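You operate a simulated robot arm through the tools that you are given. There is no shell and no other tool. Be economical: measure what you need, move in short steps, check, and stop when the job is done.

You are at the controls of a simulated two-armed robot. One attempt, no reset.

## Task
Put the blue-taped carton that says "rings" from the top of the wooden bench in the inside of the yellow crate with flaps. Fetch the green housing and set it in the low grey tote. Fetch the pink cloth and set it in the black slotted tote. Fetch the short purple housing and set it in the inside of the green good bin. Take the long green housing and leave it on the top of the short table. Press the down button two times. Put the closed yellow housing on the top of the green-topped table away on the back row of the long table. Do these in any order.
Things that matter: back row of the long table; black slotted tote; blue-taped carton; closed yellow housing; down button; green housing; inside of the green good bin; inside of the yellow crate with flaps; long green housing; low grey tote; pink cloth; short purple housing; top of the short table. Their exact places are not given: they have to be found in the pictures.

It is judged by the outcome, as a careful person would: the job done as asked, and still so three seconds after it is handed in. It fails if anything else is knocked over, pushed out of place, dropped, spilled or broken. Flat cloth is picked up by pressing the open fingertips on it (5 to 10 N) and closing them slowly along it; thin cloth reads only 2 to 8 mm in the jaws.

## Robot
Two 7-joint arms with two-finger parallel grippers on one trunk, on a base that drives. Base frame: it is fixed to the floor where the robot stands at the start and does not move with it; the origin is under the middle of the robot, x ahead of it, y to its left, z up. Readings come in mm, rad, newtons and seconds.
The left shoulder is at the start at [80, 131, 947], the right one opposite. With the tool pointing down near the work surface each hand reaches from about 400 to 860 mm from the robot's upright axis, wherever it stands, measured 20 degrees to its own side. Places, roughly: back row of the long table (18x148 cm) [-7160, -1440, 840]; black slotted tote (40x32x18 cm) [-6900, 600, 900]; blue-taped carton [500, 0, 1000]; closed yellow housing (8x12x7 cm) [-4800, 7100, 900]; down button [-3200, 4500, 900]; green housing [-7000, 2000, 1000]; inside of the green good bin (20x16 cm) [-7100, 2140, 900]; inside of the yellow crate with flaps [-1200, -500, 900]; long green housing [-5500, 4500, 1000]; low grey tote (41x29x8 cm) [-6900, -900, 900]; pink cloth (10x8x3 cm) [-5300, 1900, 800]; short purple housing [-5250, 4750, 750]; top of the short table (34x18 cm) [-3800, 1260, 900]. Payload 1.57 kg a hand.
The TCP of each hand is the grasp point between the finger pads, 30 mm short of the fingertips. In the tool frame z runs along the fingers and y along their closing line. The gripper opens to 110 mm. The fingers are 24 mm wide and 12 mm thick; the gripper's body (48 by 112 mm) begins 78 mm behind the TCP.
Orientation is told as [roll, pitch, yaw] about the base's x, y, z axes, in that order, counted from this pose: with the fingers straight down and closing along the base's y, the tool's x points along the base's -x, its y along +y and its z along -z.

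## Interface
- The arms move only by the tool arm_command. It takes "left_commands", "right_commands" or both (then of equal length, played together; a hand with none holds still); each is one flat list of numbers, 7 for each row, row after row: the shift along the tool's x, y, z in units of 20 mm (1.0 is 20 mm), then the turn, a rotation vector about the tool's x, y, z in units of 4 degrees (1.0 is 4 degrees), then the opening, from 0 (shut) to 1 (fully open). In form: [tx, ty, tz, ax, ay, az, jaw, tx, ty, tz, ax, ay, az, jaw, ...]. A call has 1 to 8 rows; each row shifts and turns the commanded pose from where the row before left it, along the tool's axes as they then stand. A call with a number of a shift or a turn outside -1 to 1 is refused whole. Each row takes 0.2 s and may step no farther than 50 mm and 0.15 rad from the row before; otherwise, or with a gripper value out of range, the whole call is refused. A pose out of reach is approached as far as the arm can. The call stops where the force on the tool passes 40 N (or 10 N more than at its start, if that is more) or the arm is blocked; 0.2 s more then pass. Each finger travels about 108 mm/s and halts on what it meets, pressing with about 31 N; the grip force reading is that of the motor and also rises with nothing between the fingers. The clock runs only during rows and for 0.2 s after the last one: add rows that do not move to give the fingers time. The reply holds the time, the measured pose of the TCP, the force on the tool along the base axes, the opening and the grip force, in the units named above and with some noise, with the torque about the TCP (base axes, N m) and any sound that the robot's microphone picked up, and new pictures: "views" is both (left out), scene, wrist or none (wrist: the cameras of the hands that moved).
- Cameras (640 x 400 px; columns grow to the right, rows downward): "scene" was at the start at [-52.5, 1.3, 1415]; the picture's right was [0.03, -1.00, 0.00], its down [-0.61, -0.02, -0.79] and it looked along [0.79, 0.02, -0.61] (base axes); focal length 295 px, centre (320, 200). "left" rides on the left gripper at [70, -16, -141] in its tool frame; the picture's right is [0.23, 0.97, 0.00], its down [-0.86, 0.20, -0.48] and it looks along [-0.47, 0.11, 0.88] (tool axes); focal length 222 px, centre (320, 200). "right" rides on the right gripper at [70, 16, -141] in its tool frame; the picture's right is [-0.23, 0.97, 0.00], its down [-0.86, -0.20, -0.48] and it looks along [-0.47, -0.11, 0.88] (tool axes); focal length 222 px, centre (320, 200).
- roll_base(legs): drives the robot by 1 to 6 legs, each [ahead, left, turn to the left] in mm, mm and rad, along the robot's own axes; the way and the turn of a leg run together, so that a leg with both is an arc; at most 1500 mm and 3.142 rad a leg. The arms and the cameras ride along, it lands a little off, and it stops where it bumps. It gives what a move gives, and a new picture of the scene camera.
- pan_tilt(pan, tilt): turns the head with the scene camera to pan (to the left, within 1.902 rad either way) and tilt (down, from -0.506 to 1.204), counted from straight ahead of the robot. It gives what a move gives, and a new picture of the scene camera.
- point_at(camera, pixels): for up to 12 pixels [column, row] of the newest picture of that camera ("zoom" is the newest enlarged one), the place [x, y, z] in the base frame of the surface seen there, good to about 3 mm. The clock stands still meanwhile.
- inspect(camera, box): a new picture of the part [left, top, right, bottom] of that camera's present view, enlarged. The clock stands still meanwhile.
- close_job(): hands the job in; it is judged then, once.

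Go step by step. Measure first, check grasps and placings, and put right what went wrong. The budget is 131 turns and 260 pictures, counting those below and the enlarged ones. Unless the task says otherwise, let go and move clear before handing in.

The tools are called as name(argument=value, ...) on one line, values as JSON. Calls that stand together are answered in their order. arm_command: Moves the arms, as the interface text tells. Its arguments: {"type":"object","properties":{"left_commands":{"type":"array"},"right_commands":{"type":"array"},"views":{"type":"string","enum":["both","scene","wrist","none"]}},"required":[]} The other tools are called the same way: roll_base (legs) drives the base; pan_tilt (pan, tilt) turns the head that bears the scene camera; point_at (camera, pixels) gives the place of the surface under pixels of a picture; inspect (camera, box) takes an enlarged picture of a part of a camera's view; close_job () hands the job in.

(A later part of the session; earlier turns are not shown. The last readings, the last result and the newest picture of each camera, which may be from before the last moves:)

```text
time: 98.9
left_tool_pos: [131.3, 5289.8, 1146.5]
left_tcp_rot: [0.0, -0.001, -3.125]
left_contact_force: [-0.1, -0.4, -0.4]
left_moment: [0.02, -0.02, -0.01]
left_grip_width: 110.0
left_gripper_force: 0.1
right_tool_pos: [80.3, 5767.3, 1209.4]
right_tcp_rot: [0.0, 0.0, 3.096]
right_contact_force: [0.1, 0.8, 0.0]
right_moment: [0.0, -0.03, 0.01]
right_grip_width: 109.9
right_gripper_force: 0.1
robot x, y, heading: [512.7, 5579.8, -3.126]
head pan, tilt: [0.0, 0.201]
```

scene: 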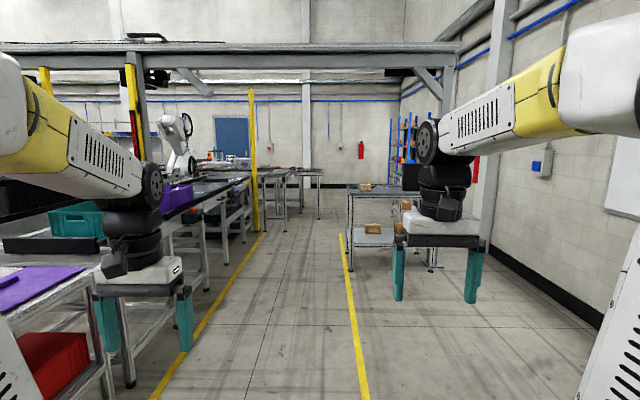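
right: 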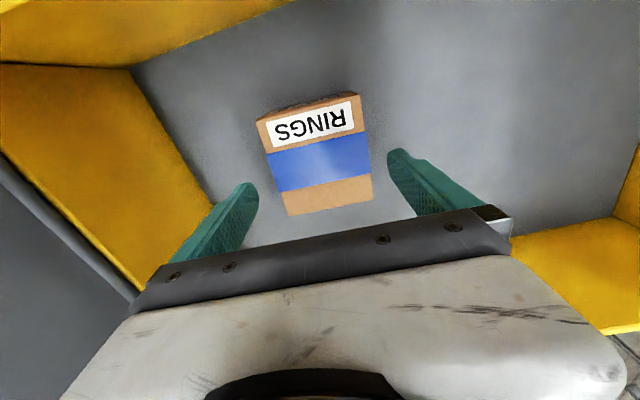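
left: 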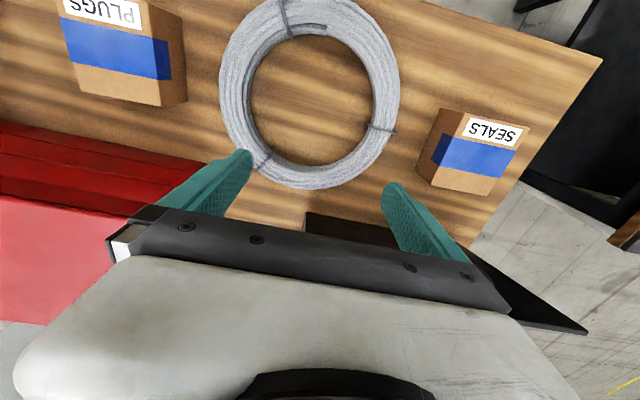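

The aisle along -x between the yellow lines is clear. I measure points to locate the tables ahead.

point_at(camera="scene", pixels=[[255, 225], [228, 265], [285, 240], [320, 215], [348, 190], [350, 265], [435, 270], [375, 190], [262, 165], [300, 172], [215, 180], [330, 185]])

inspect(camera="scene", box=[150, 90, 450, 280])

```text
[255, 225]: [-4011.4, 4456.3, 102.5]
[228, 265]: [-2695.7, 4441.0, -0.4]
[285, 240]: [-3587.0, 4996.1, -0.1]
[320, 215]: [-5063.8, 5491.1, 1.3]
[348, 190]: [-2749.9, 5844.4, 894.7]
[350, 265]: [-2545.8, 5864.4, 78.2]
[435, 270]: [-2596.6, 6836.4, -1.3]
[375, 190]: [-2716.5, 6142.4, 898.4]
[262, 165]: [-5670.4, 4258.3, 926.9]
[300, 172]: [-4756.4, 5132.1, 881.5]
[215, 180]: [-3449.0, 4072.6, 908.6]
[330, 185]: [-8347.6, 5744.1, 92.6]
```

```text
2.11 times, centred on (300, 185) of scene
```

zoom: 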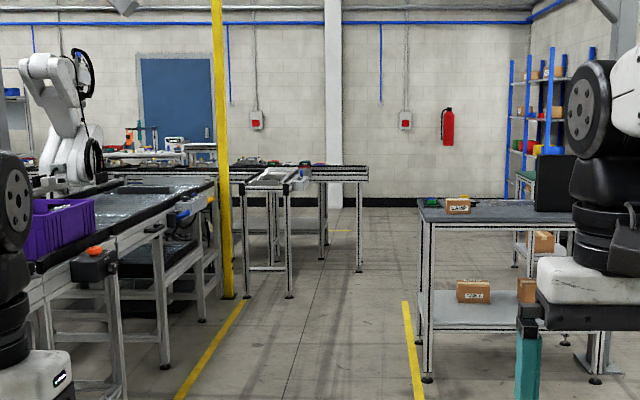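

I drive to about (-2300,5150) between the conveyor (edge y≈4450) and the right table (edge y≈5844), then look for the button.

roll_base(legs=[[0, 0, -0.016], [1400, 220, 0], [1400, 220, 0]])

pan_tilt(pan=0.5, tilt=0.4)

```text
time: 112.9
left_tool_pos: [-2630.1, 4787.9, 1147.2]
left_tcp_rot: [0.0, 0.001, -3.097]
left_contact_force: [-0.4, 1.7, 0.2]
left_moment: [-0.05, 0.0, -0.03]
left_grip_width: 110.1
left_gripper_force: 0.1
right_tool_pos: [-2692.7, 5262.4, 1208.3]
right_tcp_rot: [-0.001, 0.001, 3.121]
right_contact_force: [0.1, 0.2, 0.4]
right_moment: [-0.03, 0.01, 0.0]
right_grip_width: 109.9
right_gripper_force: 0.0
robot x, y, heading: [-2261.0, 5080.0, -3.094]
head pan, tilt: [0.0, 0.201]
```

scene: 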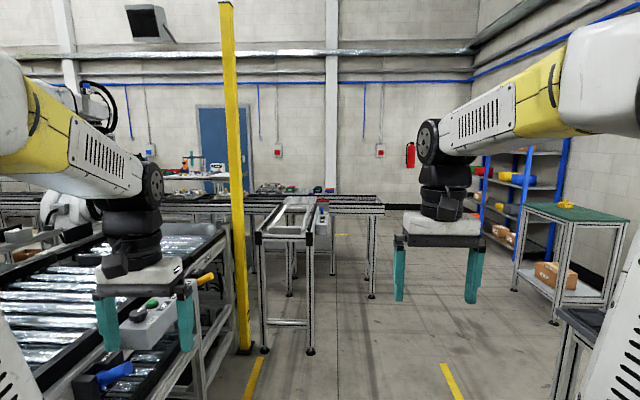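

```text
time: 113.8
left_tool_pos: [-2629.6, 4787.9, 1146.7]
left_tcp_rot: [-0.001, 0.0, -3.098]
left_contact_force: [0.0, -0.8, -0.6]
left_moment: [-0.03, -0.01, 0.0]
left_grip_width: 109.9
left_gripper_force: 0.0
right_tool_pos: [-2692.9, 5263.4, 1208.7]
right_tcp_rot: [0.001, 0.0, 3.122]
right_contact_force: [-0.3, -0.3, 0.5]
right_moment: [0.0, -0.03, -0.03]
right_grip_width: 109.9
right_gripper_force: 0.1
robot x, y, heading: [-2258.8, 5086.1, -3.094]
head pan, tilt: [0.499, 0.4]
```

scene: 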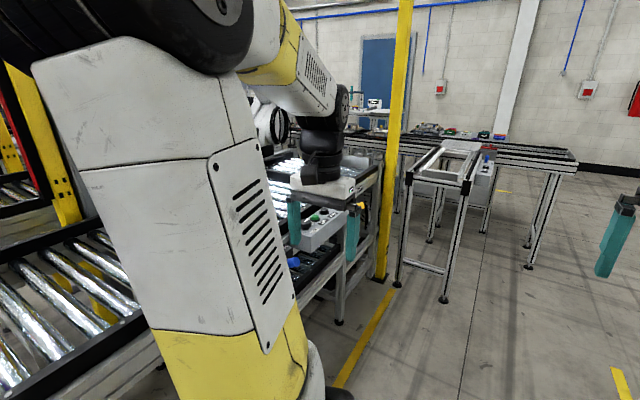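

A control box with green buttons shows at (320,230), behind the left hand. I drive ahead 640 and turn to face it (-y).

roll_base(legs=[[0, 0, -0.047], [660, 0, 0], [0, 0, 1.57]])

pan_tilt(pan=0.0, tilt=0.6)

```text
time: 121.8
left_tool_pos: [-2640.6, 4708.5, 1146.6]
left_tcp_rot: [0.0, 0.0, -1.543]
left_contact_force: [-0.4, 0.6, 0.2]
left_moment: [-0.06, -0.02, 0.0]
left_grip_width: 109.9
left_gripper_force: 0.1
right_tool_pos: [-3117.2, 4653.0, 1208.1]
right_tcp_rot: [0.0, 0.0, -1.608]
right_contact_force: [0.2, -0.5, 0.5]
right_moment: [0.02, 0.01, -0.02]
right_grip_width: 110.1
right_gripper_force: 0.1
robot x, y, heading: [-2932.2, 5083.6, -1.543]
head pan, tilt: [0.499, 0.4]
```

scene: 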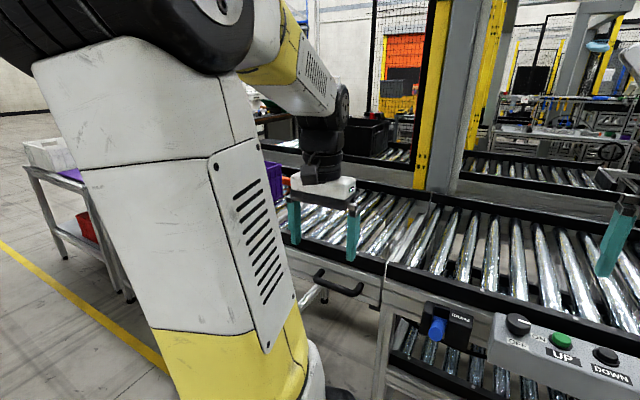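

```text
time: 122.7
left_tool_pos: [-2641.0, 4708.1, 1146.2]
left_tcp_rot: [0.001, 0.0, -1.541]
left_contact_force: [-0.7, -0.3, -0.7]
left_moment: [-0.02, 0.01, -0.04]
left_grip_width: 110.1
left_gripper_force: 0.1
right_tool_pos: [-3118.0, 4653.5, 1208.9]
right_tcp_rot: [0.0, -0.001, -1.606]
right_contact_force: [0.5, 0.2, -0.7]
right_moment: [0.02, 0.01, -0.04]
right_grip_width: 110.0
right_gripper_force: 0.0
robot x, y, heading: [-2928.9, 5083.4, -1.543]
head pan, tilt: [0.0, 0.6]
```

scene: 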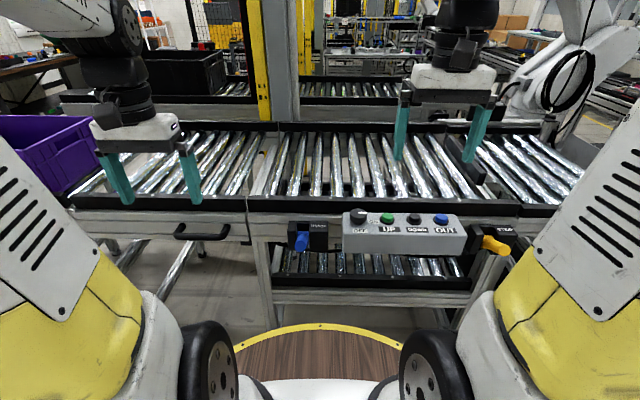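

The box with OFF knob, UP, DOWN, OUT is at (405,230). I enlarge and locate the DOWN button.

inspect(camera="scene", box=[320, 190, 500, 280])

point_at(camera="zoom", pixels=[[335, 95], [335, 110], [260, 95], [430, 100], [330, 140], [380, 120], [130, 90]])

```text
3.56 times, centred on (410, 235) of scene
```

zoom: 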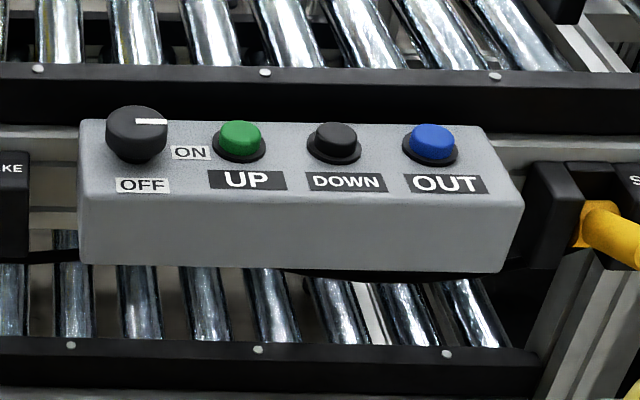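

```text
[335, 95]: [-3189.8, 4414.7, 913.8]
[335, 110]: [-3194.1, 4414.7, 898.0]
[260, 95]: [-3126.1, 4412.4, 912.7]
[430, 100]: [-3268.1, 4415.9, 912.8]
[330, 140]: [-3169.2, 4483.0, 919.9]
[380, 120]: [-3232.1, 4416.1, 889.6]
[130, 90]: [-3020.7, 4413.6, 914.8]
```

I measure the button's cap and rim precisely.

point_at(camera="zoom", pixels=[[335, 128], [318, 132], [350, 134], [335, 142], [334, 152], [390, 145], [345, 183], [240, 130], [432, 135], [150, 120], [345, 205], [335, 124]])

```text
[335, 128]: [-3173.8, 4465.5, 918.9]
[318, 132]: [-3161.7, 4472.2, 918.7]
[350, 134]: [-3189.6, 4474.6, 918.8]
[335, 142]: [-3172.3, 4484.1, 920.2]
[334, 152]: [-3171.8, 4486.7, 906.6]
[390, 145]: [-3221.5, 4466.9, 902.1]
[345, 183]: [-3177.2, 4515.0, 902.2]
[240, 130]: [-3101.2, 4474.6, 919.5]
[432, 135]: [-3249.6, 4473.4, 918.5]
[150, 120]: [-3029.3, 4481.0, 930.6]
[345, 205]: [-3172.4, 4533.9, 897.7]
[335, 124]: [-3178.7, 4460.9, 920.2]
```

DOWN cap centre ≈ (-3175,4474), top z 919. I bring the right hand, closed, above it.

arm_command(right_commands=[-0.905, -0.25, 1, 0, 0, 0, 0, -0.905, -0.25, 1, 0, 0, 0, 0, -0.905, -0.25, 1, 0, 0, 0, 0, -0.905, -0.25, 1, 0, 0, 0, 0, -0.905, -0.25, 1, 0, 0, 0, 0, -0.905, -0.25, 1, 0, 0, 0, 0, -0.905, -0.25, 1, 0, 0, 0, 0, -0.905, -0.25, 1, 0, 0, 0, 0], views="none")

arm_command(right_commands=[-0.905, -0.25, 1, 0, 0, 0, 0, -0.905, -0.25, 0.8, 0, 0, 0, 0], views="both")

```text
time: 124.5
left_tool_pos: [-2641.1, 4708.3, 1145.6]
left_tcp_rot: [0.002, 0.001, -1.542]
left_contact_force: [-0.6, -0.1, 0.9]
left_moment: [-0.02, 0.0, 0.0]
left_grip_width: 110.0
left_gripper_force: 0.0
right_tool_pos: [-3164.7, 4510.6, 1051.4]
right_tcp_rot: [-0.001, -0.001, -1.607]
right_contact_force: [-0.1, 0.0, 0.6]
right_moment: [-0.02, 0.02, 0.01]
right_grip_width: 0.1
right_gripper_force: 21.2
robot x, y, heading: [-2929.6, 5081.4, -1.537]
head pan, tilt: [0.0, 0.6]
```

```text
time: 125.1
left_tool_pos: [-2641.8, 4707.0, 1148.1]
left_tcp_rot: [0.0, 0.0, -1.544]
left_contact_force: [-0.2, 0.1, 0.3]
left_moment: [0.0, 0.0, 0.02]
left_grip_width: 110.2
left_gripper_force: 0.0
right_tool_pos: [-3175.1, 4474.5, 1014.2]
right_tcp_rot: [0.0, 0.0, -1.607]
right_contact_force: [-0.4, -0.4, 0.2]
right_moment: [-0.01, -0.01, 0.03]
right_grip_width: 0.0
right_gripper_force: 21.0
robot x, y, heading: [-2934.1, 5085.3, -1.54]
head pan, tilt: [0.0, 0.6]
```

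scene: 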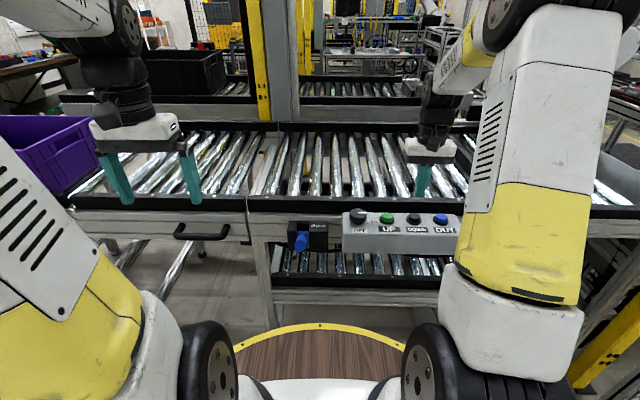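
right: 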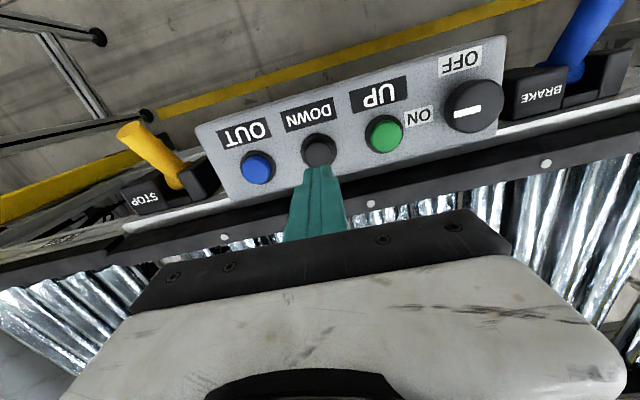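

Fingers are over DOWN. I confirm the button from the wrist view.

point_at(camera="right", pixels=[[318, 148], [308, 148], [330, 150], [318, 139], [318, 158]])

arm_command(right_commands=[0, 0, 1, 0, 0, 0, 0, 0, 0, 1, 0, 0, 0, 0, 0, 0, 0.9, 0, 0, 0, 0], views="wrist")

```text
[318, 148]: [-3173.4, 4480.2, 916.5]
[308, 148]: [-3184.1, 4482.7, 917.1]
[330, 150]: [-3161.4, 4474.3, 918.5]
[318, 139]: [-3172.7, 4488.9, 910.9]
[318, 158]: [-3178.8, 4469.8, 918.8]
```

```text
time: 125.9
left_tool_pos: [-2641.4, 4708.6, 1146.6]
left_tcp_rot: [0.001, 0.0, -1.542]
left_contact_force: [0.7, 0.3, -0.2]
left_moment: [0.01, -0.01, 0.03]
left_grip_width: 109.9
left_gripper_force: 0.1
right_tool_pos: [-3174.0, 4473.5, 955.2]
right_tcp_rot: [0.0, 0.0, -1.606]
right_contact_force: [-0.4, 0.3, 0.1]
right_moment: [-0.01, 0.02, 0.01]
right_grip_width: 0.1
right_gripper_force: 21.2
robot x, y, heading: [-2929.7, 5080.7, -1.545]
head pan, tilt: [0.0, 0.6]
```

right: 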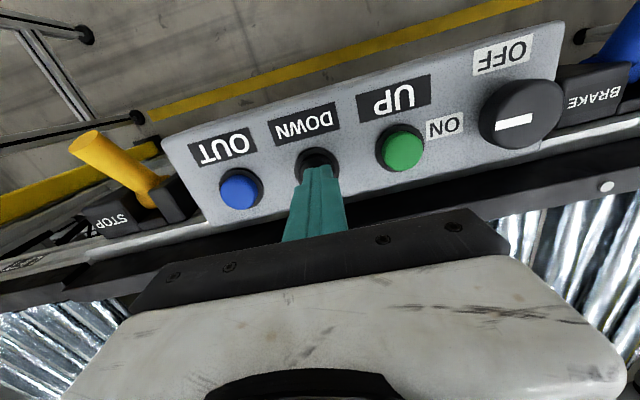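

Tip is ~6 mm above the cap. I press slowly in small steps and read the force and sound.

arm_command(right_commands=[0, 0, 0.2, 0, 0, 0, 0, 0, 0, 0.15, 0, 0, 0, 0, 0, 0, 0.1, 0, 0, 0, 0, 0, 0, 0.1, 0, 0, 0, 0], views="none")

```text
time: 126.9
left_tool_pos: [-2642.0, 4709.0, 1146.9]
left_tcp_rot: [-0.001, -0.002, -1.544]
left_contact_force: [0.1, -0.1, -0.6]
left_moment: [0.01, -0.04, 0.02]
left_grip_width: 109.9
left_gripper_force: 0.1
right_tool_pos: [-3173.9, 4474.8, 945.6]
right_tcp_rot: [0.001, -0.001, -1.607]
right_contact_force: [-1.7, -1.1, 2.4]
right_moment: [-0.02, 0.03, 0.03]
right_grip_width: 0.0
right_gripper_force: 20.8
robot x, y, heading: [-2926.6, 5084.3, -1.539]
head pan, tilt: [0.0, 0.6]
```

Light contact (2.4 N) at TCP z 945.6. I press a bit further.

arm_command(right_commands=[0, 0, 0.1, 0, 0, 0, 0, 0, 0, 0.1, 0, 0, 0, 0], views="wrist")

```text
time: 127.5
left_tool_pos: [-2640.1, 4709.3, 1147.7]
left_tcp_rot: [0.0, 0.0, -1.54]
left_contact_force: [-0.2, 0.2, -0.1]
left_moment: [-0.02, -0.02, 0.0]
left_grip_width: 110.0
left_gripper_force: 0.1
right_tool_pos: [-3174.7, 4473.8, 942.6]
right_tcp_rot: [-0.001, -0.001, -1.607]
right_contact_force: [0.2, -0.4, 10.3]
right_moment: [0.02, 0.0, -0.04]
right_grip_width: 0.0
right_gripper_force: 21.3
robot x, y, heading: [-2930.0, 5081.6, -1.542]
head pan, tilt: [0.0, 0.6]
heard: click
```

right: 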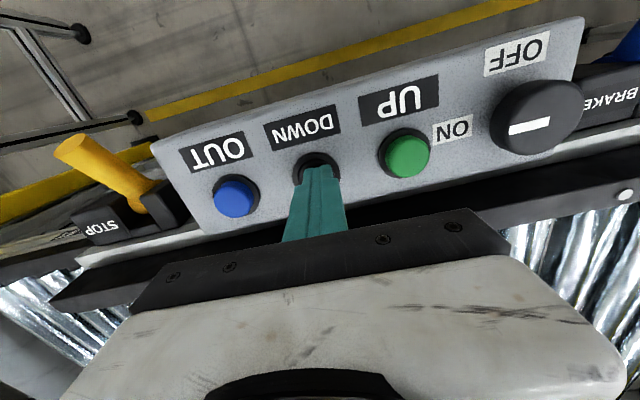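

A click: first press made. I release 16 mm, then press to the same depth again.

arm_command(right_commands=[0, 0, -0.4, 0, 0, 0, 0, 0, 0, -0.4, 0, 0, 0, 0, 0, 0, 0, 0, 0, 0, 0, 0, 0, 0, 0, 0, 0, 0], views="none")

arm_command(right_commands=[0, 0, 0.2, 0, 0, 0, 0, 0, 0, 0.2, 0, 0, 0, 0, 0, 0, 0.2, 0, 0, 0, 0, 0, 0, 0.1, 0, 0, 0, 0, 0, 0, 0.1, 0, 0, 0, 0], views="none")

```text
time: 128.5
left_tool_pos: [-2641.7, 4708.1, 1145.9]
left_tcp_rot: [-0.001, -0.002, -1.544]
left_contact_force: [0.3, 0.4, 0.3]
left_moment: [0.0, -0.03, 0.03]
left_grip_width: 110.1
left_gripper_force: 0.0
right_tool_pos: [-3173.5, 4474.0, 957.3]
right_tcp_rot: [0.0, 0.0, -1.609]
right_contact_force: [0.6, 0.4, 0.6]
right_moment: [0.0, 0.01, 0.02]
right_grip_width: 0.1
right_gripper_force: 22.0
robot x, y, heading: [-2929.6, 5079.3, -1.542]
head pan, tilt: [0.0, 0.6]
```

```text
time: 129.7
left_tool_pos: [-2641.1, 4708.5, 1146.3]
left_tcp_rot: [0.0, -0.001, -1.543]
left_contact_force: [-0.6, -0.3, -0.2]
left_moment: [0.01, -0.01, -0.03]
left_grip_width: 110.3
left_gripper_force: 0.0
right_tool_pos: [-3173.9, 4474.5, 941.9]
right_tcp_rot: [-0.002, -0.003, -1.607]
right_contact_force: [-0.3, 2.8, 11.8]
right_moment: [0.07, 0.01, 0.1]
right_grip_width: 0.3
right_gripper_force: 20.9
robot x, y, heading: [-2928.8, 5081.2, -1.544]
head pan, tilt: [0.0, 0.6]
heard: click
```

Second click heard: the button is pressed twice. I lift away and retract.

arm_command(right_commands=[0, 0, -1, 0, 0, 0, 0, 0, 0, -1, 0, 0, 0, 0, 0, 0, -1, 0, 0, 0, 0, 1, 0.2, -1, 0, 0, 0, 0, 1, 0.2, -1, 0, 0, 0, 0, 1, 0.2, -1, 0, 0, 0, 0, 1, 0.2, -1, 0, 0, 0, 0.5, 1, 0.2, -1, 0, 0, 0, 1], views="none")

arm_command(right_commands=[1, 0.2, -1, 0, 0, 0, 1, 1, 0.2, -1, 0, 0, 0, 1, 1, 0.2, -1, 0, 0, 0, 1, 1, 0.2, -1, 0, 0, 0, 1, 1, 0.2, 0, 0, 0, 0, 1, 1, 0.2, 0, 0, 0, -0.8, 1], views="none")

pan_tilt(pan=-1.2, tilt=0.3)

```text
time: 131.5
left_tool_pos: [-2640.9, 4708.2, 1147.2]
left_tcp_rot: [0.0, 0.001, -1.543]
left_contact_force: [-0.2, 0.3, -0.3]
left_moment: [0.04, 0.02, 0.0]
left_grip_width: 110.0
left_gripper_force: 0.1
right_tool_pos: [-3151.1, 4572.8, 1100.6]
right_tcp_rot: [-0.001, 0.0, -1.609]
right_contact_force: [-0.2, 0.0, 0.0]
right_moment: [0.0, -0.01, -0.01]
right_grip_width: 110.1
right_gripper_force: 0.0
robot x, y, heading: [-2932.2, 5082.7, -1.543]
head pan, tilt: [0.0, 0.6]
```

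```text
time: 132.9
left_tool_pos: [-2641.3, 4708.4, 1146.9]
left_tcp_rot: [-0.001, -0.001, -1.544]
left_contact_force: [0.3, 0.0, 0.3]
left_moment: [0.03, -0.01, -0.01]
left_grip_width: 110.1
left_gripper_force: 0.0
right_tool_pos: [-3121.2, 4694.3, 1180.2]
right_tcp_rot: [0.001, -0.001, -1.55]
right_contact_force: [1.1, 0.7, 0.1]
right_moment: [0.0, -0.01, 0.03]
right_grip_width: 110.3
right_gripper_force: 0.0
robot x, y, heading: [-2930.1, 5085.1, -1.542]
head pan, tilt: [0.0, 0.6]
```

```text
time: 134.3
left_tool_pos: [-2642.1, 4708.5, 1147.2]
left_tcp_rot: [0.001, 0.0, -1.542]
left_contact_force: [-0.1, -0.1, 0.0]
left_moment: [0.01, 0.0, 0.0]
left_grip_width: 110.2
left_gripper_force: 0.2
right_tool_pos: [-3121.7, 4691.9, 1180.0]
right_tcp_rot: [0.0, -0.001, -1.551]
right_contact_force: [-0.1, 0.4, 1.0]
right_moment: [-0.05, 0.02, 0.03]
right_grip_width: 109.9
right_gripper_force: 0.1
robot x, y, heading: [-2930.1, 5082.8, -1.542]
head pan, tilt: [-1.201, 0.3]
```

scene: 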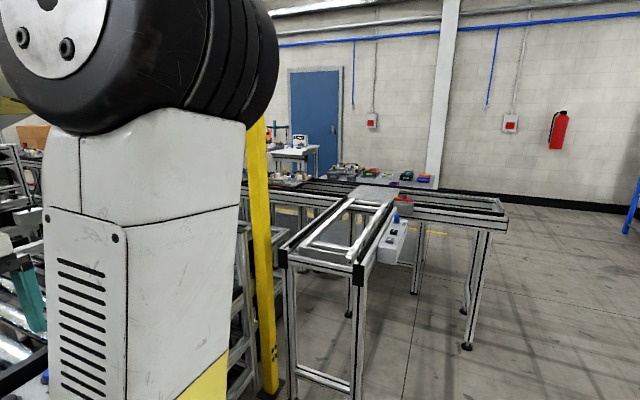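

I measure the conveyor layout ahead and the objects at (340–430,175).

point_at(camera="scene", pixels=[[467, 347], [505, 212], [360, 272], [413, 292], [400, 230], [345, 172], [372, 174], [405, 175], [424, 177], [435, 185], [400, 200], [285, 180]])

inspect(camera="scene", box=[260, 110, 520, 260])

```text
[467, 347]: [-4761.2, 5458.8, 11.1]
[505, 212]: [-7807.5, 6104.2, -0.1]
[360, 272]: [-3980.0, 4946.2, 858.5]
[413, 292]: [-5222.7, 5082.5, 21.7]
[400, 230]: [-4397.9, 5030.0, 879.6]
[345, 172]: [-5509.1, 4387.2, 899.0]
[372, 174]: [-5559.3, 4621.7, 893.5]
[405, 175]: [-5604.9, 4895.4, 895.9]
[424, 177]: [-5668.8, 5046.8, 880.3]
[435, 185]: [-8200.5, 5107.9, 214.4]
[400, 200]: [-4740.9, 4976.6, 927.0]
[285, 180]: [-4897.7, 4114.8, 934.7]
```

```text
2.46 times, centred on (390, 185) of scene
```

zoom: 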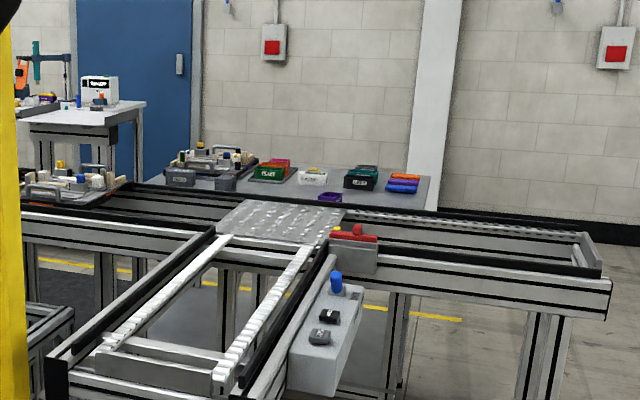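

I turn to face -x and check the base footprint and clearances.

roll_base(legs=[[-150, 0, 0], [0, 0, -1.6]])

pan_tilt(pan=-0.1, tilt=0.5)

point_at(camera="scene", pixels=[[300, 366], [230, 385], [320, 368]])

```text
time: 139.5
left_tool_pos: [-3310.8, 4945.7, 1147.3]
left_tcp_rot: [-0.002, 0.0, -3.12]
left_contact_force: [-0.7, -0.3, 0.5]
left_moment: [0.02, -0.02, -0.03]
left_grip_width: 109.9
left_gripper_force: 0.2
right_tool_pos: [-3322.3, 5425.7, 1178.9]
right_tcp_rot: [-0.001, -0.002, -3.131]
right_contact_force: [0.3, 0.4, 1.5]
right_moment: [-0.01, -0.02, 0.0]
right_grip_width: 109.9
right_gripper_force: 0.1
robot x, y, heading: [-2933.8, 5232.2, -3.121]
head pan, tilt: [-1.201, 0.3]
```

scene: 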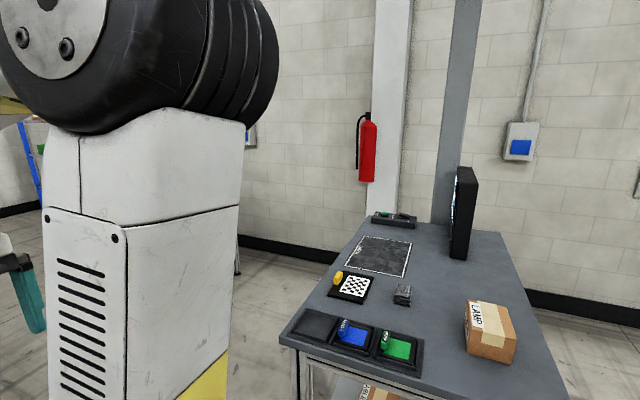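

```text
time: 140.8
left_tool_pos: [-3311.3, 4946.2, 1146.9]
left_tcp_rot: [-0.001, 0.0, -3.122]
left_contact_force: [0.8, -0.1, 0.1]
left_moment: [0.02, 0.0, -0.01]
left_grip_width: 110.1
left_gripper_force: 0.0
right_tool_pos: [-3323.1, 5425.2, 1179.3]
right_tcp_rot: [-0.001, -0.001, -3.13]
right_contact_force: [0.7, 0.1, -0.6]
right_moment: [0.05, 0.04, -0.01]
right_grip_width: 110.0
right_gripper_force: 0.1
robot x, y, heading: [-2934.7, 5234.0, -3.122]
head pan, tilt: [-0.099, 0.499]
```

scene: 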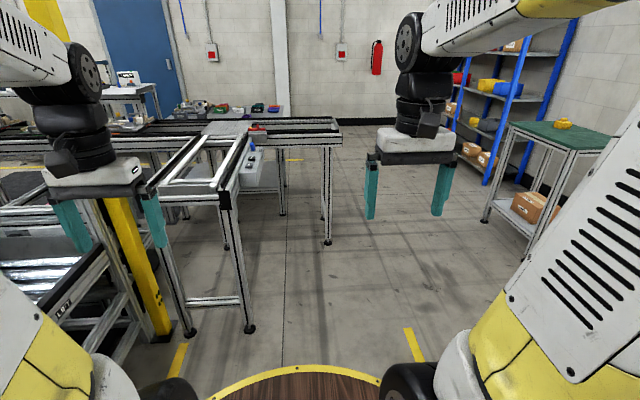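

```text
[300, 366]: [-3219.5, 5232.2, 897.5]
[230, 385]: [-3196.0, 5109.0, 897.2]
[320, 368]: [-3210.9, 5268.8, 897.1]
```

The green-topped table with a yellow housing is at (565,125). I measure it.

inspect(camera="scene", box=[440, 60, 640, 260])

point_at(camera="scene", pixels=[[562, 119], [562, 127], [510, 122], [578, 150], [550, 122], [485, 220], [530, 240], [247, 330], [328, 243], [338, 122]])

```text
2.00 times, centred on (540, 160) of scene
```

zoom: 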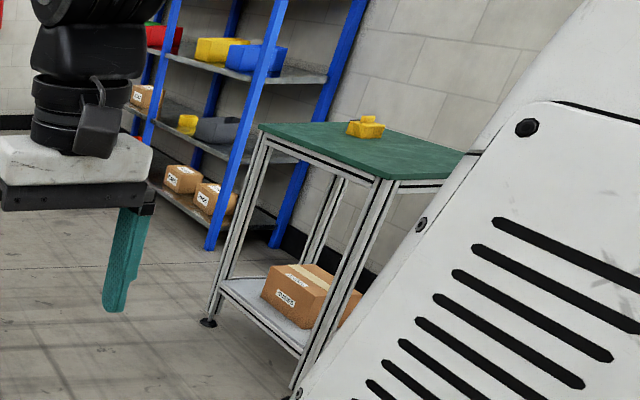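

```text
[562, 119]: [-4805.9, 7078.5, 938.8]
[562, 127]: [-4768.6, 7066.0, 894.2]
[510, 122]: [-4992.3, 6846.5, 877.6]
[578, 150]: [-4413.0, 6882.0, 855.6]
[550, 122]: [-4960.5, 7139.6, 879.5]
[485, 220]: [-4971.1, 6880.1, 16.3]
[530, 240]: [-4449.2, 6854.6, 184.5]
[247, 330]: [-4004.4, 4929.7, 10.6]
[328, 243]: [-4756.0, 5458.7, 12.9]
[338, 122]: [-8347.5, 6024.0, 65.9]
```

Route is open: I drive round to (-4900,6120) and face the green-topped table.

roll_base(legs=[[0, 0, -0.02], [700, -200, 0], [1265, -690, 0], [0, 0, -1.57]])

pan_tilt(pan=0.0, tilt=0.5)

```text
time: 155.6
left_tool_pos: [-5156.1, 6504.8, 1146.0]
left_tcp_rot: [-0.001, 0.0, 1.582]
left_contact_force: [0.8, -1.9, 0.2]
left_moment: [0.01, 0.0, -0.02]
left_grip_width: 109.8
left_gripper_force: 0.0
right_tool_pos: [-4675.9, 6510.6, 1180.0]
right_tcp_rot: [0.0, 0.0, 1.574]
right_contact_force: [0.7, -0.7, 0.7]
right_moment: [-0.01, -0.03, 0.02]
right_grip_width: 110.2
right_gripper_force: 0.1
robot x, y, heading: [-4872.3, 6120.3, 1.578]
head pan, tilt: [-0.099, 0.499]
```

scene: 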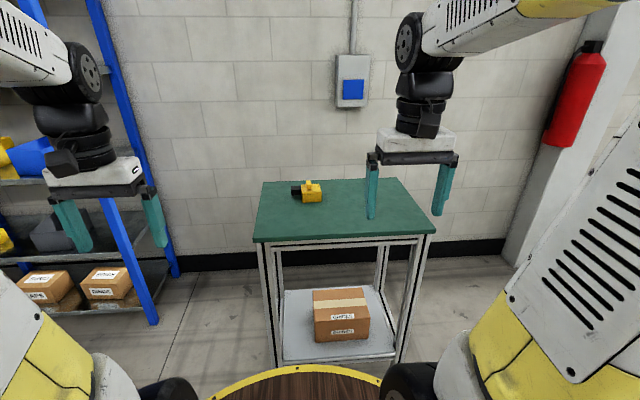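

```text
time: 156.2
left_tool_pos: [-5156.0, 6504.1, 1147.1]
left_tcp_rot: [0.0, 0.0, 1.584]
left_contact_force: [-0.6, 0.1, 0.3]
left_moment: [-0.02, 0.0, 0.01]
left_grip_width: 109.8
left_gripper_force: 0.1
right_tool_pos: [-4675.4, 6511.4, 1179.6]
right_tcp_rot: [0.0, 0.001, 1.575]
right_contact_force: [0.2, 0.9, 0.4]
right_moment: [0.06, 0.03, 0.03]
right_grip_width: 110.2
right_gripper_force: 0.1
robot x, y, heading: [-4871.5, 6125.8, 1.587]
head pan, tilt: [0.0, 0.499]
```

scene: 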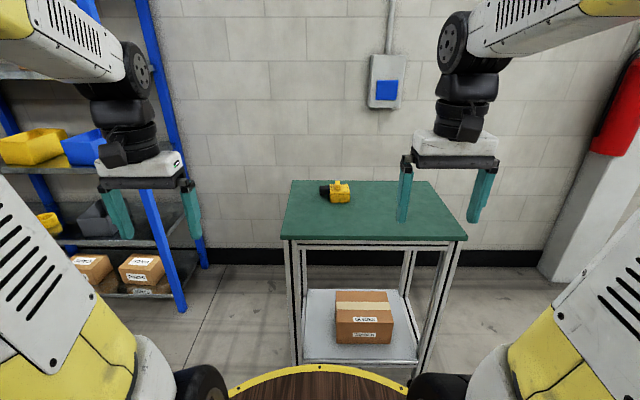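

The yellow housing is at (338,192). I measure the rack's nearest posts and the housing before closing in.

point_at(camera="scene", pixels=[[180, 300], [160, 150], [145, 50], [205, 265], [338, 184], [345, 197], [332, 192], [325, 192], [300, 235], [440, 230]])

inspect(camera="scene", box=[290, 160, 390, 220])

```text
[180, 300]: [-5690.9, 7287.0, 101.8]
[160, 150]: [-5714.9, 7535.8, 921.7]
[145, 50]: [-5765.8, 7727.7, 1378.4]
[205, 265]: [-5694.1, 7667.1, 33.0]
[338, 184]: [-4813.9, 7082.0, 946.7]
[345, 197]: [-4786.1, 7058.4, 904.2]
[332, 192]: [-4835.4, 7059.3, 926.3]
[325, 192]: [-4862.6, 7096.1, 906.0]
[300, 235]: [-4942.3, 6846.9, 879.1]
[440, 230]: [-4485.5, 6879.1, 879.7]
```

```text
6.40 times, centred on (340, 190) of scene
```

zoom: 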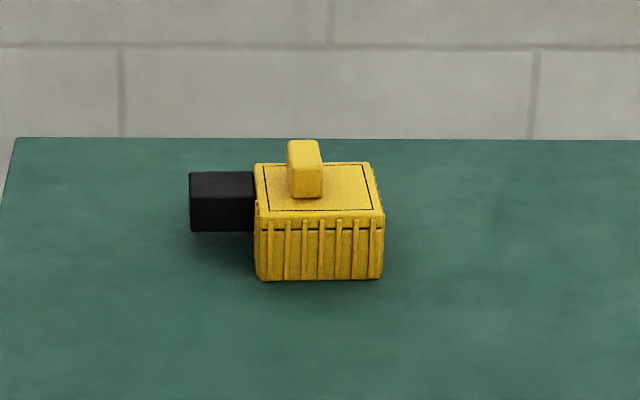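

Rack is far (x -5690). I close in 330 mm and turn the right hand by 90° so it can grip the body front-to-back, away from the black connector and the latch.

roll_base(legs=[[330, 0, 0]])

arm_command(right_commands=[0, 0, 0, 0, 0, 1, 1, 0, 0, 0, 0, 0, 1, 1, 0, 0, 0, 0, 0, 1, 1, 0, 0, 0, 0, 0, 1, 1, 0, 0, 0, 0, 0, 1, 1, 0, 0, 0, 0, 0, 1, 1, 0, 0, 0, 0, 0, 1, 1, 0, 0, 0, 0, 0, 1, 1], views="none")

arm_command(right_commands=[0, 0, 0, 0, 0, 1, 1, 0, 0, 0, 0, 0, 1, 1, 0, 0, 0, 0, 0, 1, 1, 0, 0, 0, 0, 0, 1, 1, 0, 0, 0, 0, 0, 1, 1, 0, 0, 0, 0, 0, 1, 1, 0, 0, 0, 0, 0, 1, 1, 0, 0, 0, 0, 0, 1, 1], views="none")

arm_command(right_commands=[0, 0, 0, 0, 0, 1, 1, 0, 0, 0, 0, 0, 1, 1, 0, 0, 0, 0, 0, 1, 1, 0, 0, 0, 0, 0, 1, 1, 0, 0, 0, 0, 0, 1, 1, 0, 0, 0, 0, 0, 1, 1, 0, 0, 0, 0, 0, 0.5, 1], views="wrist")

```text
time: 158.4
left_tool_pos: [-5158.6, 6836.0, 1146.8]
left_tcp_rot: [-0.001, -0.001, 1.577]
left_contact_force: [0.1, 0.5, 0.6]
left_moment: [0.0, 0.01, 0.03]
left_grip_width: 110.2
left_gripper_force: 0.0
right_tool_pos: [-4677.4, 6840.5, 1179.3]
right_tcp_rot: [0.0, 0.0, 1.57]
right_contact_force: [-0.1, 0.2, -0.6]
right_moment: [-0.01, 0.05, 0.0]
right_grip_width: 109.8
right_gripper_force: 0.0
robot x, y, heading: [-4879.2, 6454.7, 1.574]
head pan, tilt: [0.0, 0.499]
```

scene: 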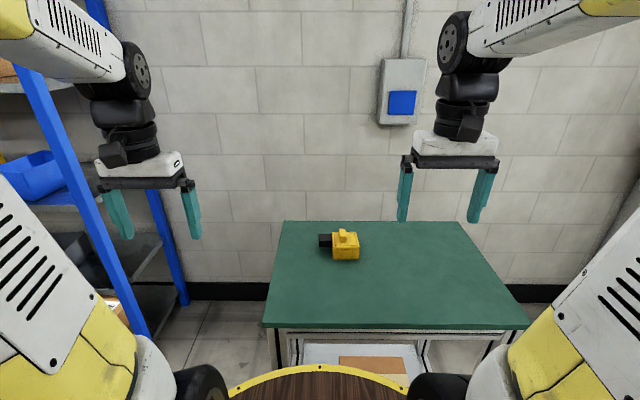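

```text
time: 160.2
left_tool_pos: [-5158.2, 6835.7, 1147.4]
left_tcp_rot: [-0.001, 0.001, 1.579]
left_contact_force: [0.3, 0.1, 0.4]
left_moment: [0.03, -0.05, 0.03]
left_grip_width: 109.9
left_gripper_force: 0.0
right_tool_pos: [-4678.3, 6840.4, 1180.6]
right_tcp_rot: [0.0, 0.0, 1.01]
right_contact_force: [-0.9, -0.3, 0.2]
right_moment: [0.01, -0.01, 0.0]
right_grip_width: 110.1
right_gripper_force: 0.0
robot x, y, heading: [-4871.1, 6455.4, 1.577]
head pan, tilt: [0.0, 0.499]
```

```text
time: 162.0
left_tool_pos: [-5157.3, 6836.3, 1147.5]
left_tcp_rot: [-0.001, 0.0, 1.576]
left_contact_force: [0.1, 0.1, -0.2]
left_moment: [-0.01, 0.03, 0.0]
left_grip_width: 109.9
left_gripper_force: 0.1
right_tool_pos: [-4677.8, 6840.6, 1180.1]
right_tcp_rot: [-0.001, 0.0, 0.451]
right_contact_force: [-0.2, 0.8, 0.0]
right_moment: [0.0, 0.02, 0.0]
right_grip_width: 110.0
right_gripper_force: 0.1
robot x, y, heading: [-4874.9, 6453.8, 1.576]
head pan, tilt: [0.0, 0.499]
```

```text
time: 163.6
left_tool_pos: [-5157.2, 6835.3, 1146.1]
left_tcp_rot: [0.0, 0.0, 1.579]
left_contact_force: [0.6, -0.2, -0.1]
left_moment: [-0.01, -0.02, 0.02]
left_grip_width: 109.8
left_gripper_force: 0.0
right_tool_pos: [-4676.6, 6840.4, 1179.6]
right_tcp_rot: [0.0, 0.0, -0.001]
right_contact_force: [0.6, -0.5, -0.2]
right_moment: [0.01, -0.04, 0.02]
right_grip_width: 110.2
right_gripper_force: 0.1
robot x, y, heading: [-4879.7, 6458.3, 1.579]
head pan, tilt: [0.0, 0.499]
```

right: 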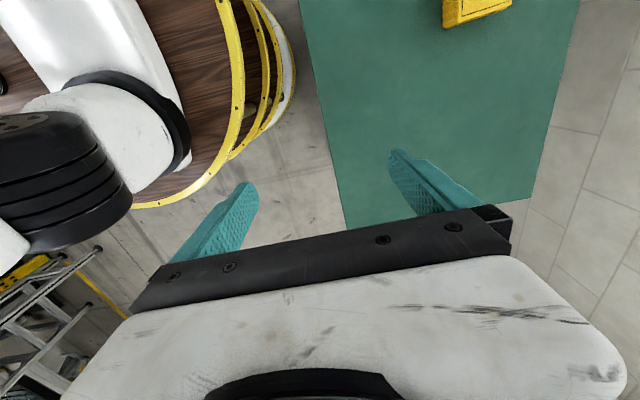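

The hand is now at yaw 0 (closing along y). I measure the housing outline.

inspect(camera="scene", box=[305, 215, 375, 270])

point_at(camera="scene", pixels=[[334, 246], [358, 246], [333, 232], [356, 231], [345, 242], [321, 238], [345, 257], [345, 231], [336, 257], [357, 256]])

```text
7.27 times, centred on (340, 242) of scene
```

zoom: 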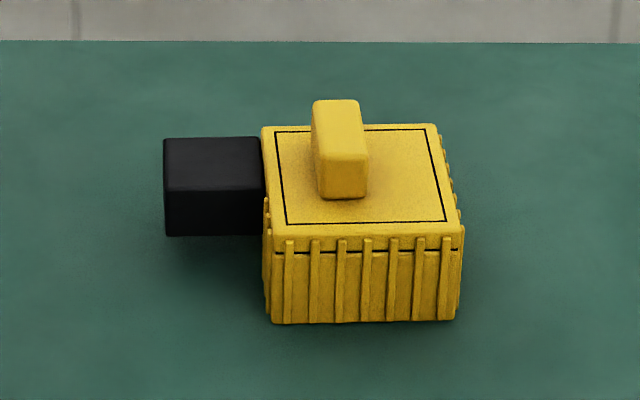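

```text
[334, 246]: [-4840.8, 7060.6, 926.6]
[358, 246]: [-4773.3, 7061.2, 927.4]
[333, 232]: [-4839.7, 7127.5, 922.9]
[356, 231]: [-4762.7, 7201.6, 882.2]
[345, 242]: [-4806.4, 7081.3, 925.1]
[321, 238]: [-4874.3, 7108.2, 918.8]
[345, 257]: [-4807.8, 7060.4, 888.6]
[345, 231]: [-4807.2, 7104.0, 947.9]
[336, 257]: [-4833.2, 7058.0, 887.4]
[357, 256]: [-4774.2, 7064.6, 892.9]
```

Body: x -4842..-4772, y 7060..7132, top 927, latch 948. I bring the hand above its centre (-4808,7096).

arm_command(right_commands=[0.51, 0.985, 0.5, 0, 0, 0, 1, 0.51, 0.985, 0.5, 0, 0, 0, 1, 0.51, 0.985, 0.5, 0, 0, 0, 1, 0.51, 0.985, 0.5, 0, 0, 0, 1, 0.51, 0.985, 0.5, 0, 0, 0, 1, 0.51, 0.985, 0.5, 0, 0, 0, 1, 0.51, 0.985, 0.5, 0, 0, 0, 1, 0.51, 0.985, 0.5, 0, 0, 0, 1], views="none")

arm_command(right_commands=[0.51, 0.985, 0.5, 0, 0, 0, 1, 0.51, 0.985, 0.5, 0, 0, 0, 1, 0.51, 0.985, 0.5, 0, 0, 0, 1, 0.51, 0.985, 0.5, 0, 0, 0, 1, 0.51, 0.985, 0.5, 0, 0, 0, 1], views="both")

```text
time: 165.4
left_tool_pos: [-5158.2, 6836.0, 1147.4]
left_tcp_rot: [0.002, 0.0, 1.577]
left_contact_force: [-0.3, -0.5, -0.2]
left_moment: [0.02, 0.03, -0.01]
left_grip_width: 110.2
left_gripper_force: 0.0
right_tool_pos: [-4757.5, 6998.5, 1099.6]
right_tcp_rot: [-0.001, -0.001, -0.001]
right_contact_force: [0.5, -0.7, -0.3]
right_moment: [0.01, 0.01, 0.0]
right_grip_width: 110.2
right_gripper_force: 0.2
robot x, y, heading: [-4872.2, 6456.9, 1.576]
head pan, tilt: [0.0, 0.499]
```

```text
time: 166.6
left_tool_pos: [-5157.3, 6835.8, 1145.8]
left_tcp_rot: [-0.002, -0.001, 1.579]
left_contact_force: [0.5, -0.3, 0.2]
left_moment: [0.04, -0.03, 0.04]
left_grip_width: 110.0
left_gripper_force: 0.0
right_tool_pos: [-4810.1, 7097.6, 1048.3]
right_tcp_rot: [0.0, 0.0, -0.001]
right_contact_force: [0.3, 0.0, 0.9]
right_moment: [0.0, -0.01, 0.01]
right_grip_width: 110.1
right_gripper_force: 0.0
robot x, y, heading: [-4872.7, 6454.0, 1.575]
head pan, tilt: [0.0, 0.499]
```

scene: 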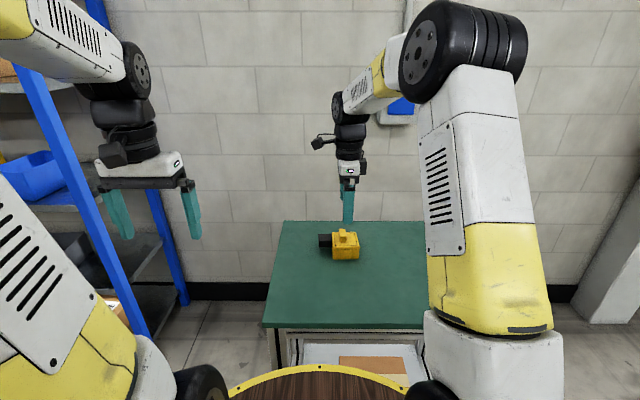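
right: 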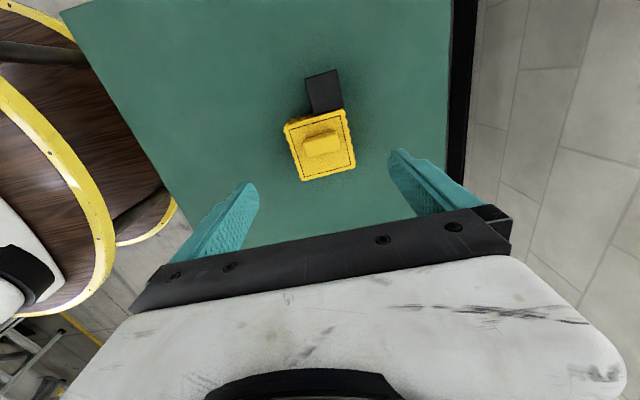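

I verify the housing's corners from the wrist view.

point_at(camera="right", pixels=[[289, 127], [343, 113], [304, 177], [351, 164], [322, 145], [297, 152], [347, 138]])

```text
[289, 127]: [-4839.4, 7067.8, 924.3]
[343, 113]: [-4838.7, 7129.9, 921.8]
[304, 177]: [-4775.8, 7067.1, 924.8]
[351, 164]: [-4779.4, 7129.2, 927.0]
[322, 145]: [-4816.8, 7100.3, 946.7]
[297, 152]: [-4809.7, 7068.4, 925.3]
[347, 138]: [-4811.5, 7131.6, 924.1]
```

Centre is (-4808,7098), axis-aligned; the hand is right over it. I descend 133 mm to TCP z≈915 and close.

arm_command(right_commands=[0, 0, 1, 0, 0, 0, 1, 0, 0, 1, 0, 0, 0, 1, 0, 0, 1, 0, 0, 0, 1, 0, 0, 1, 0, 0, 0, 1, 0, 0, 1, 0, 0, 0, 1, 0, 0, 1, 0, 0, 0, 1, 0, 0, 0.65, 0, 0, 0, 1], views="none")

arm_command(right_commands=[0, 0, 0, 0, 0, 0, 0.55, 0, 0, 0, 0, 0, 0, 0.45, 0, 0, 0, 0, 0, 0, 0.4, 0, 0, 0, 0, 0, 0, 0.4], views="wrist")

```text
time: 168.2
left_tool_pos: [-5158.2, 6835.7, 1146.4]
left_tcp_rot: [0.002, 0.0, 1.578]
left_contact_force: [-0.7, 0.1, 0.9]
left_moment: [0.01, 0.04, 0.05]
left_grip_width: 109.8
left_gripper_force: 0.1
right_tool_pos: [-4811.0, 7095.3, 917.2]
right_tcp_rot: [0.0, 0.001, 0.0]
right_contact_force: [-0.2, 0.1, 0.3]
right_moment: [0.0, 0.03, 0.01]
right_grip_width: 110.1
right_gripper_force: 0.1
robot x, y, heading: [-4874.1, 6459.1, 1.573]
head pan, tilt: [0.0, 0.499]
```

```text
time: 169.2
left_tool_pos: [-5159.4, 6835.8, 1146.9]
left_tcp_rot: [0.0, 0.0, 1.579]
left_contact_force: [0.3, -1.0, -0.8]
left_moment: [0.0, 0.02, -0.01]
left_grip_width: 110.2
left_gripper_force: 0.1
right_tool_pos: [-4810.9, 7097.3, 918.0]
right_tcp_rot: [0.001, -0.001, 0.001]
right_contact_force: [0.0, 0.7, -0.4]
right_moment: [0.08, 0.02, 0.03]
right_grip_width: 72.5
right_gripper_force: 31.1
robot x, y, heading: [-4877.9, 6455.7, 1.576]
head pan, tilt: [0.0, 0.499]
```

right: 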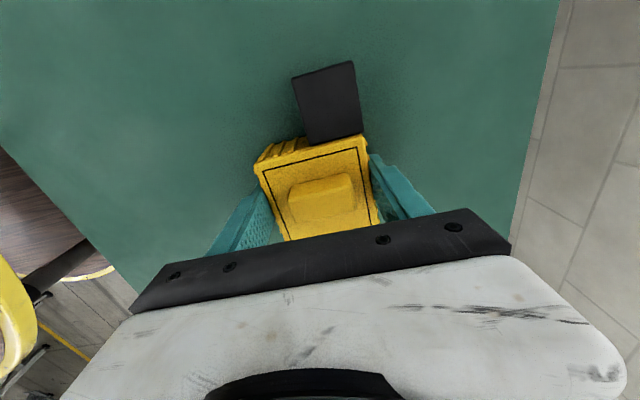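

Gripped at 72.5 mm. I lift straight and retract to a travel pose.

arm_command(right_commands=[0, 0, -0.5, 0, 0, 0, 0.4, 0, 0, -1, 0, 0, 0, 0.4, 0, 0, -1, 0, 0, 0, 0.4, 0, 0, -1, 0, 0, 0, 0.4, 0, 0, -1, 0, 0, 0, 0.4, 0, 0, -1, 0, 0, 0, 0.4, 0, 0, -1, 0, 0, 0, 0.4, 0, 0, -1, 0, 0, 0, 0.4], views="wrist")

arm_command(right_commands=[-0.2, -0.95, -1, 0, 0, 0, 0.4, -0.2, -0.95, -1, 0, 0, 0, 0.4, -0.2, -0.95, -1, 0, 0, 0, 0.4, -0.2, -0.95, -1, 0, 0, 0, 0.4, -0.2, -0.95, -1, 0, 0, 0, 0.4, -0.2, -0.95, -1, 0, 0, 0, 0.4, -0.2, -0.95, 0, 0, 0, 0, 0.4, -0.2, -0.95, 0, 0, 0, 0, 0.4], views="none")

arm_command(right_commands=[-0.3, -0.95, 0, 0, 0, 0, 0.4, -0.3, -0.95, 0, 0, 0, 0, 0.4, -0.3, -0.95, 0, 0, 0, 0, 0.4, -0.3, -0.95, 0, 0, 0, 0, 0.4, -0.3, -0.95, 0, 0, 0, 0, 0.4], views="none")

```text
time: 171.0
left_tool_pos: [-5157.3, 6835.6, 1146.4]
left_tcp_rot: [0.001, -0.001, 1.577]
left_contact_force: [-0.5, -0.4, -0.1]
left_moment: [0.01, 0.01, 0.02]
left_grip_width: 110.3
left_gripper_force: 0.1
right_tool_pos: [-4810.0, 7097.8, 1065.9]
right_tcp_rot: [0.001, -0.001, 0.0]
right_contact_force: [-0.1, 0.2, -1.7]
right_moment: [-0.04, -0.01, -0.01]
right_grip_width: 72.0
right_gripper_force: 31.1
robot x, y, heading: [-4875.4, 6454.7, 1.577]
head pan, tilt: [0.0, 0.499]
```

right: 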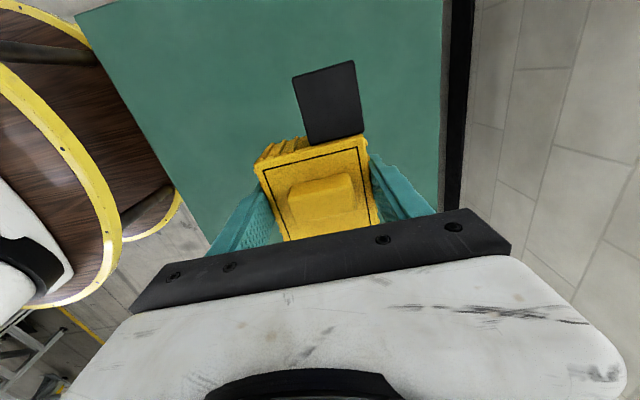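

```text
time: 172.8
left_tool_pos: [-5158.2, 6835.2, 1146.6]
left_tcp_rot: [0.0, 0.0, 1.577]
left_contact_force: [1.0, -0.4, -0.9]
left_moment: [-0.03, 0.0, 0.01]
left_grip_width: 110.0
left_gripper_force: 0.1
right_tool_pos: [-4778.9, 6943.9, 1186.3]
right_tcp_rot: [0.0, -0.001, -0.001]
right_contact_force: [-0.6, 0.6, -1.8]
right_moment: [-0.02, -0.03, 0.0]
right_grip_width: 72.0
right_gripper_force: 30.9
robot x, y, heading: [-4877.0, 6457.6, 1.576]
head pan, tilt: [0.0, 0.499]
```

```text
time: 174.0
left_tool_pos: [-5158.6, 6835.4, 1147.3]
left_tcp_rot: [0.0, 0.0, 1.576]
left_contact_force: [-0.6, 0.9, -0.5]
left_moment: [-0.02, -0.03, -0.01]
left_grip_width: 110.0
left_gripper_force: 0.0
right_tool_pos: [-4747.8, 6850.6, 1187.8]
right_tcp_rot: [0.0, 0.0, -0.002]
right_contact_force: [-0.7, 1.1, -1.4]
right_moment: [-0.03, -0.02, -0.03]
right_grip_width: 71.7
right_gripper_force: 30.7
robot x, y, heading: [-4878.0, 6455.4, 1.58]
head pan, tilt: [0.0, 0.499]
```

I back off and turn to face -x, to look along to the housing table.

roll_base(legs=[[-420, 0, 0], [0, 0, 1.565]])

pan_tilt(pan=0.3, tilt=0.25)

```text
time: 180.4
left_tool_pos: [-5261.3, 5759.4, 1147.1]
left_tcp_rot: [0.001, 0.001, 3.12]
left_contact_force: [-0.7, 0.1, -0.3]
left_moment: [0.03, -0.02, 0.05]
left_grip_width: 109.9
left_gripper_force: 0.1
right_tool_pos: [-5263.2, 6168.3, 1186.8]
right_tcp_rot: [0.0, 0.0, 1.543]
right_contact_force: [1.0, 0.5, -1.9]
right_moment: [0.02, -0.06, -0.03]
right_grip_width: 71.8
right_gripper_force: 31.4
robot x, y, heading: [-4875.1, 6028.7, 3.122]
head pan, tilt: [0.0, 0.499]
```

scene: 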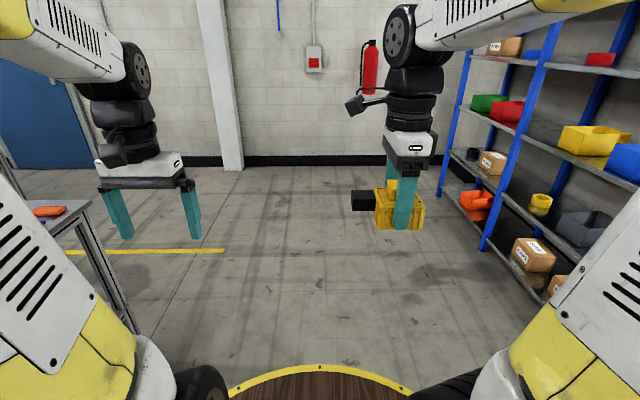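

```text
time: 181.2
left_tool_pos: [-5260.1, 5759.4, 1148.0]
left_tcp_rot: [0.0, 0.0, 3.119]
left_contact_force: [-0.4, -0.7, 0.2]
left_moment: [-0.02, 0.01, 0.01]
left_grip_width: 110.1
left_gripper_force: 0.2
right_tool_pos: [-5264.8, 6167.9, 1187.1]
right_tcp_rot: [0.0, 0.0, 1.542]
right_contact_force: [-0.1, -0.4, -2.1]
right_moment: [0.04, 0.0, -0.02]
right_grip_width: 71.5
right_gripper_force: 30.4
robot x, y, heading: [-4874.4, 6030.3, 3.119]
head pan, tilt: [0.3, 0.25]
```

scene: 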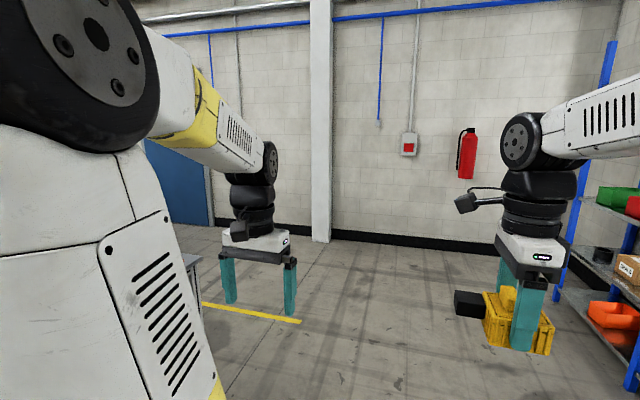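

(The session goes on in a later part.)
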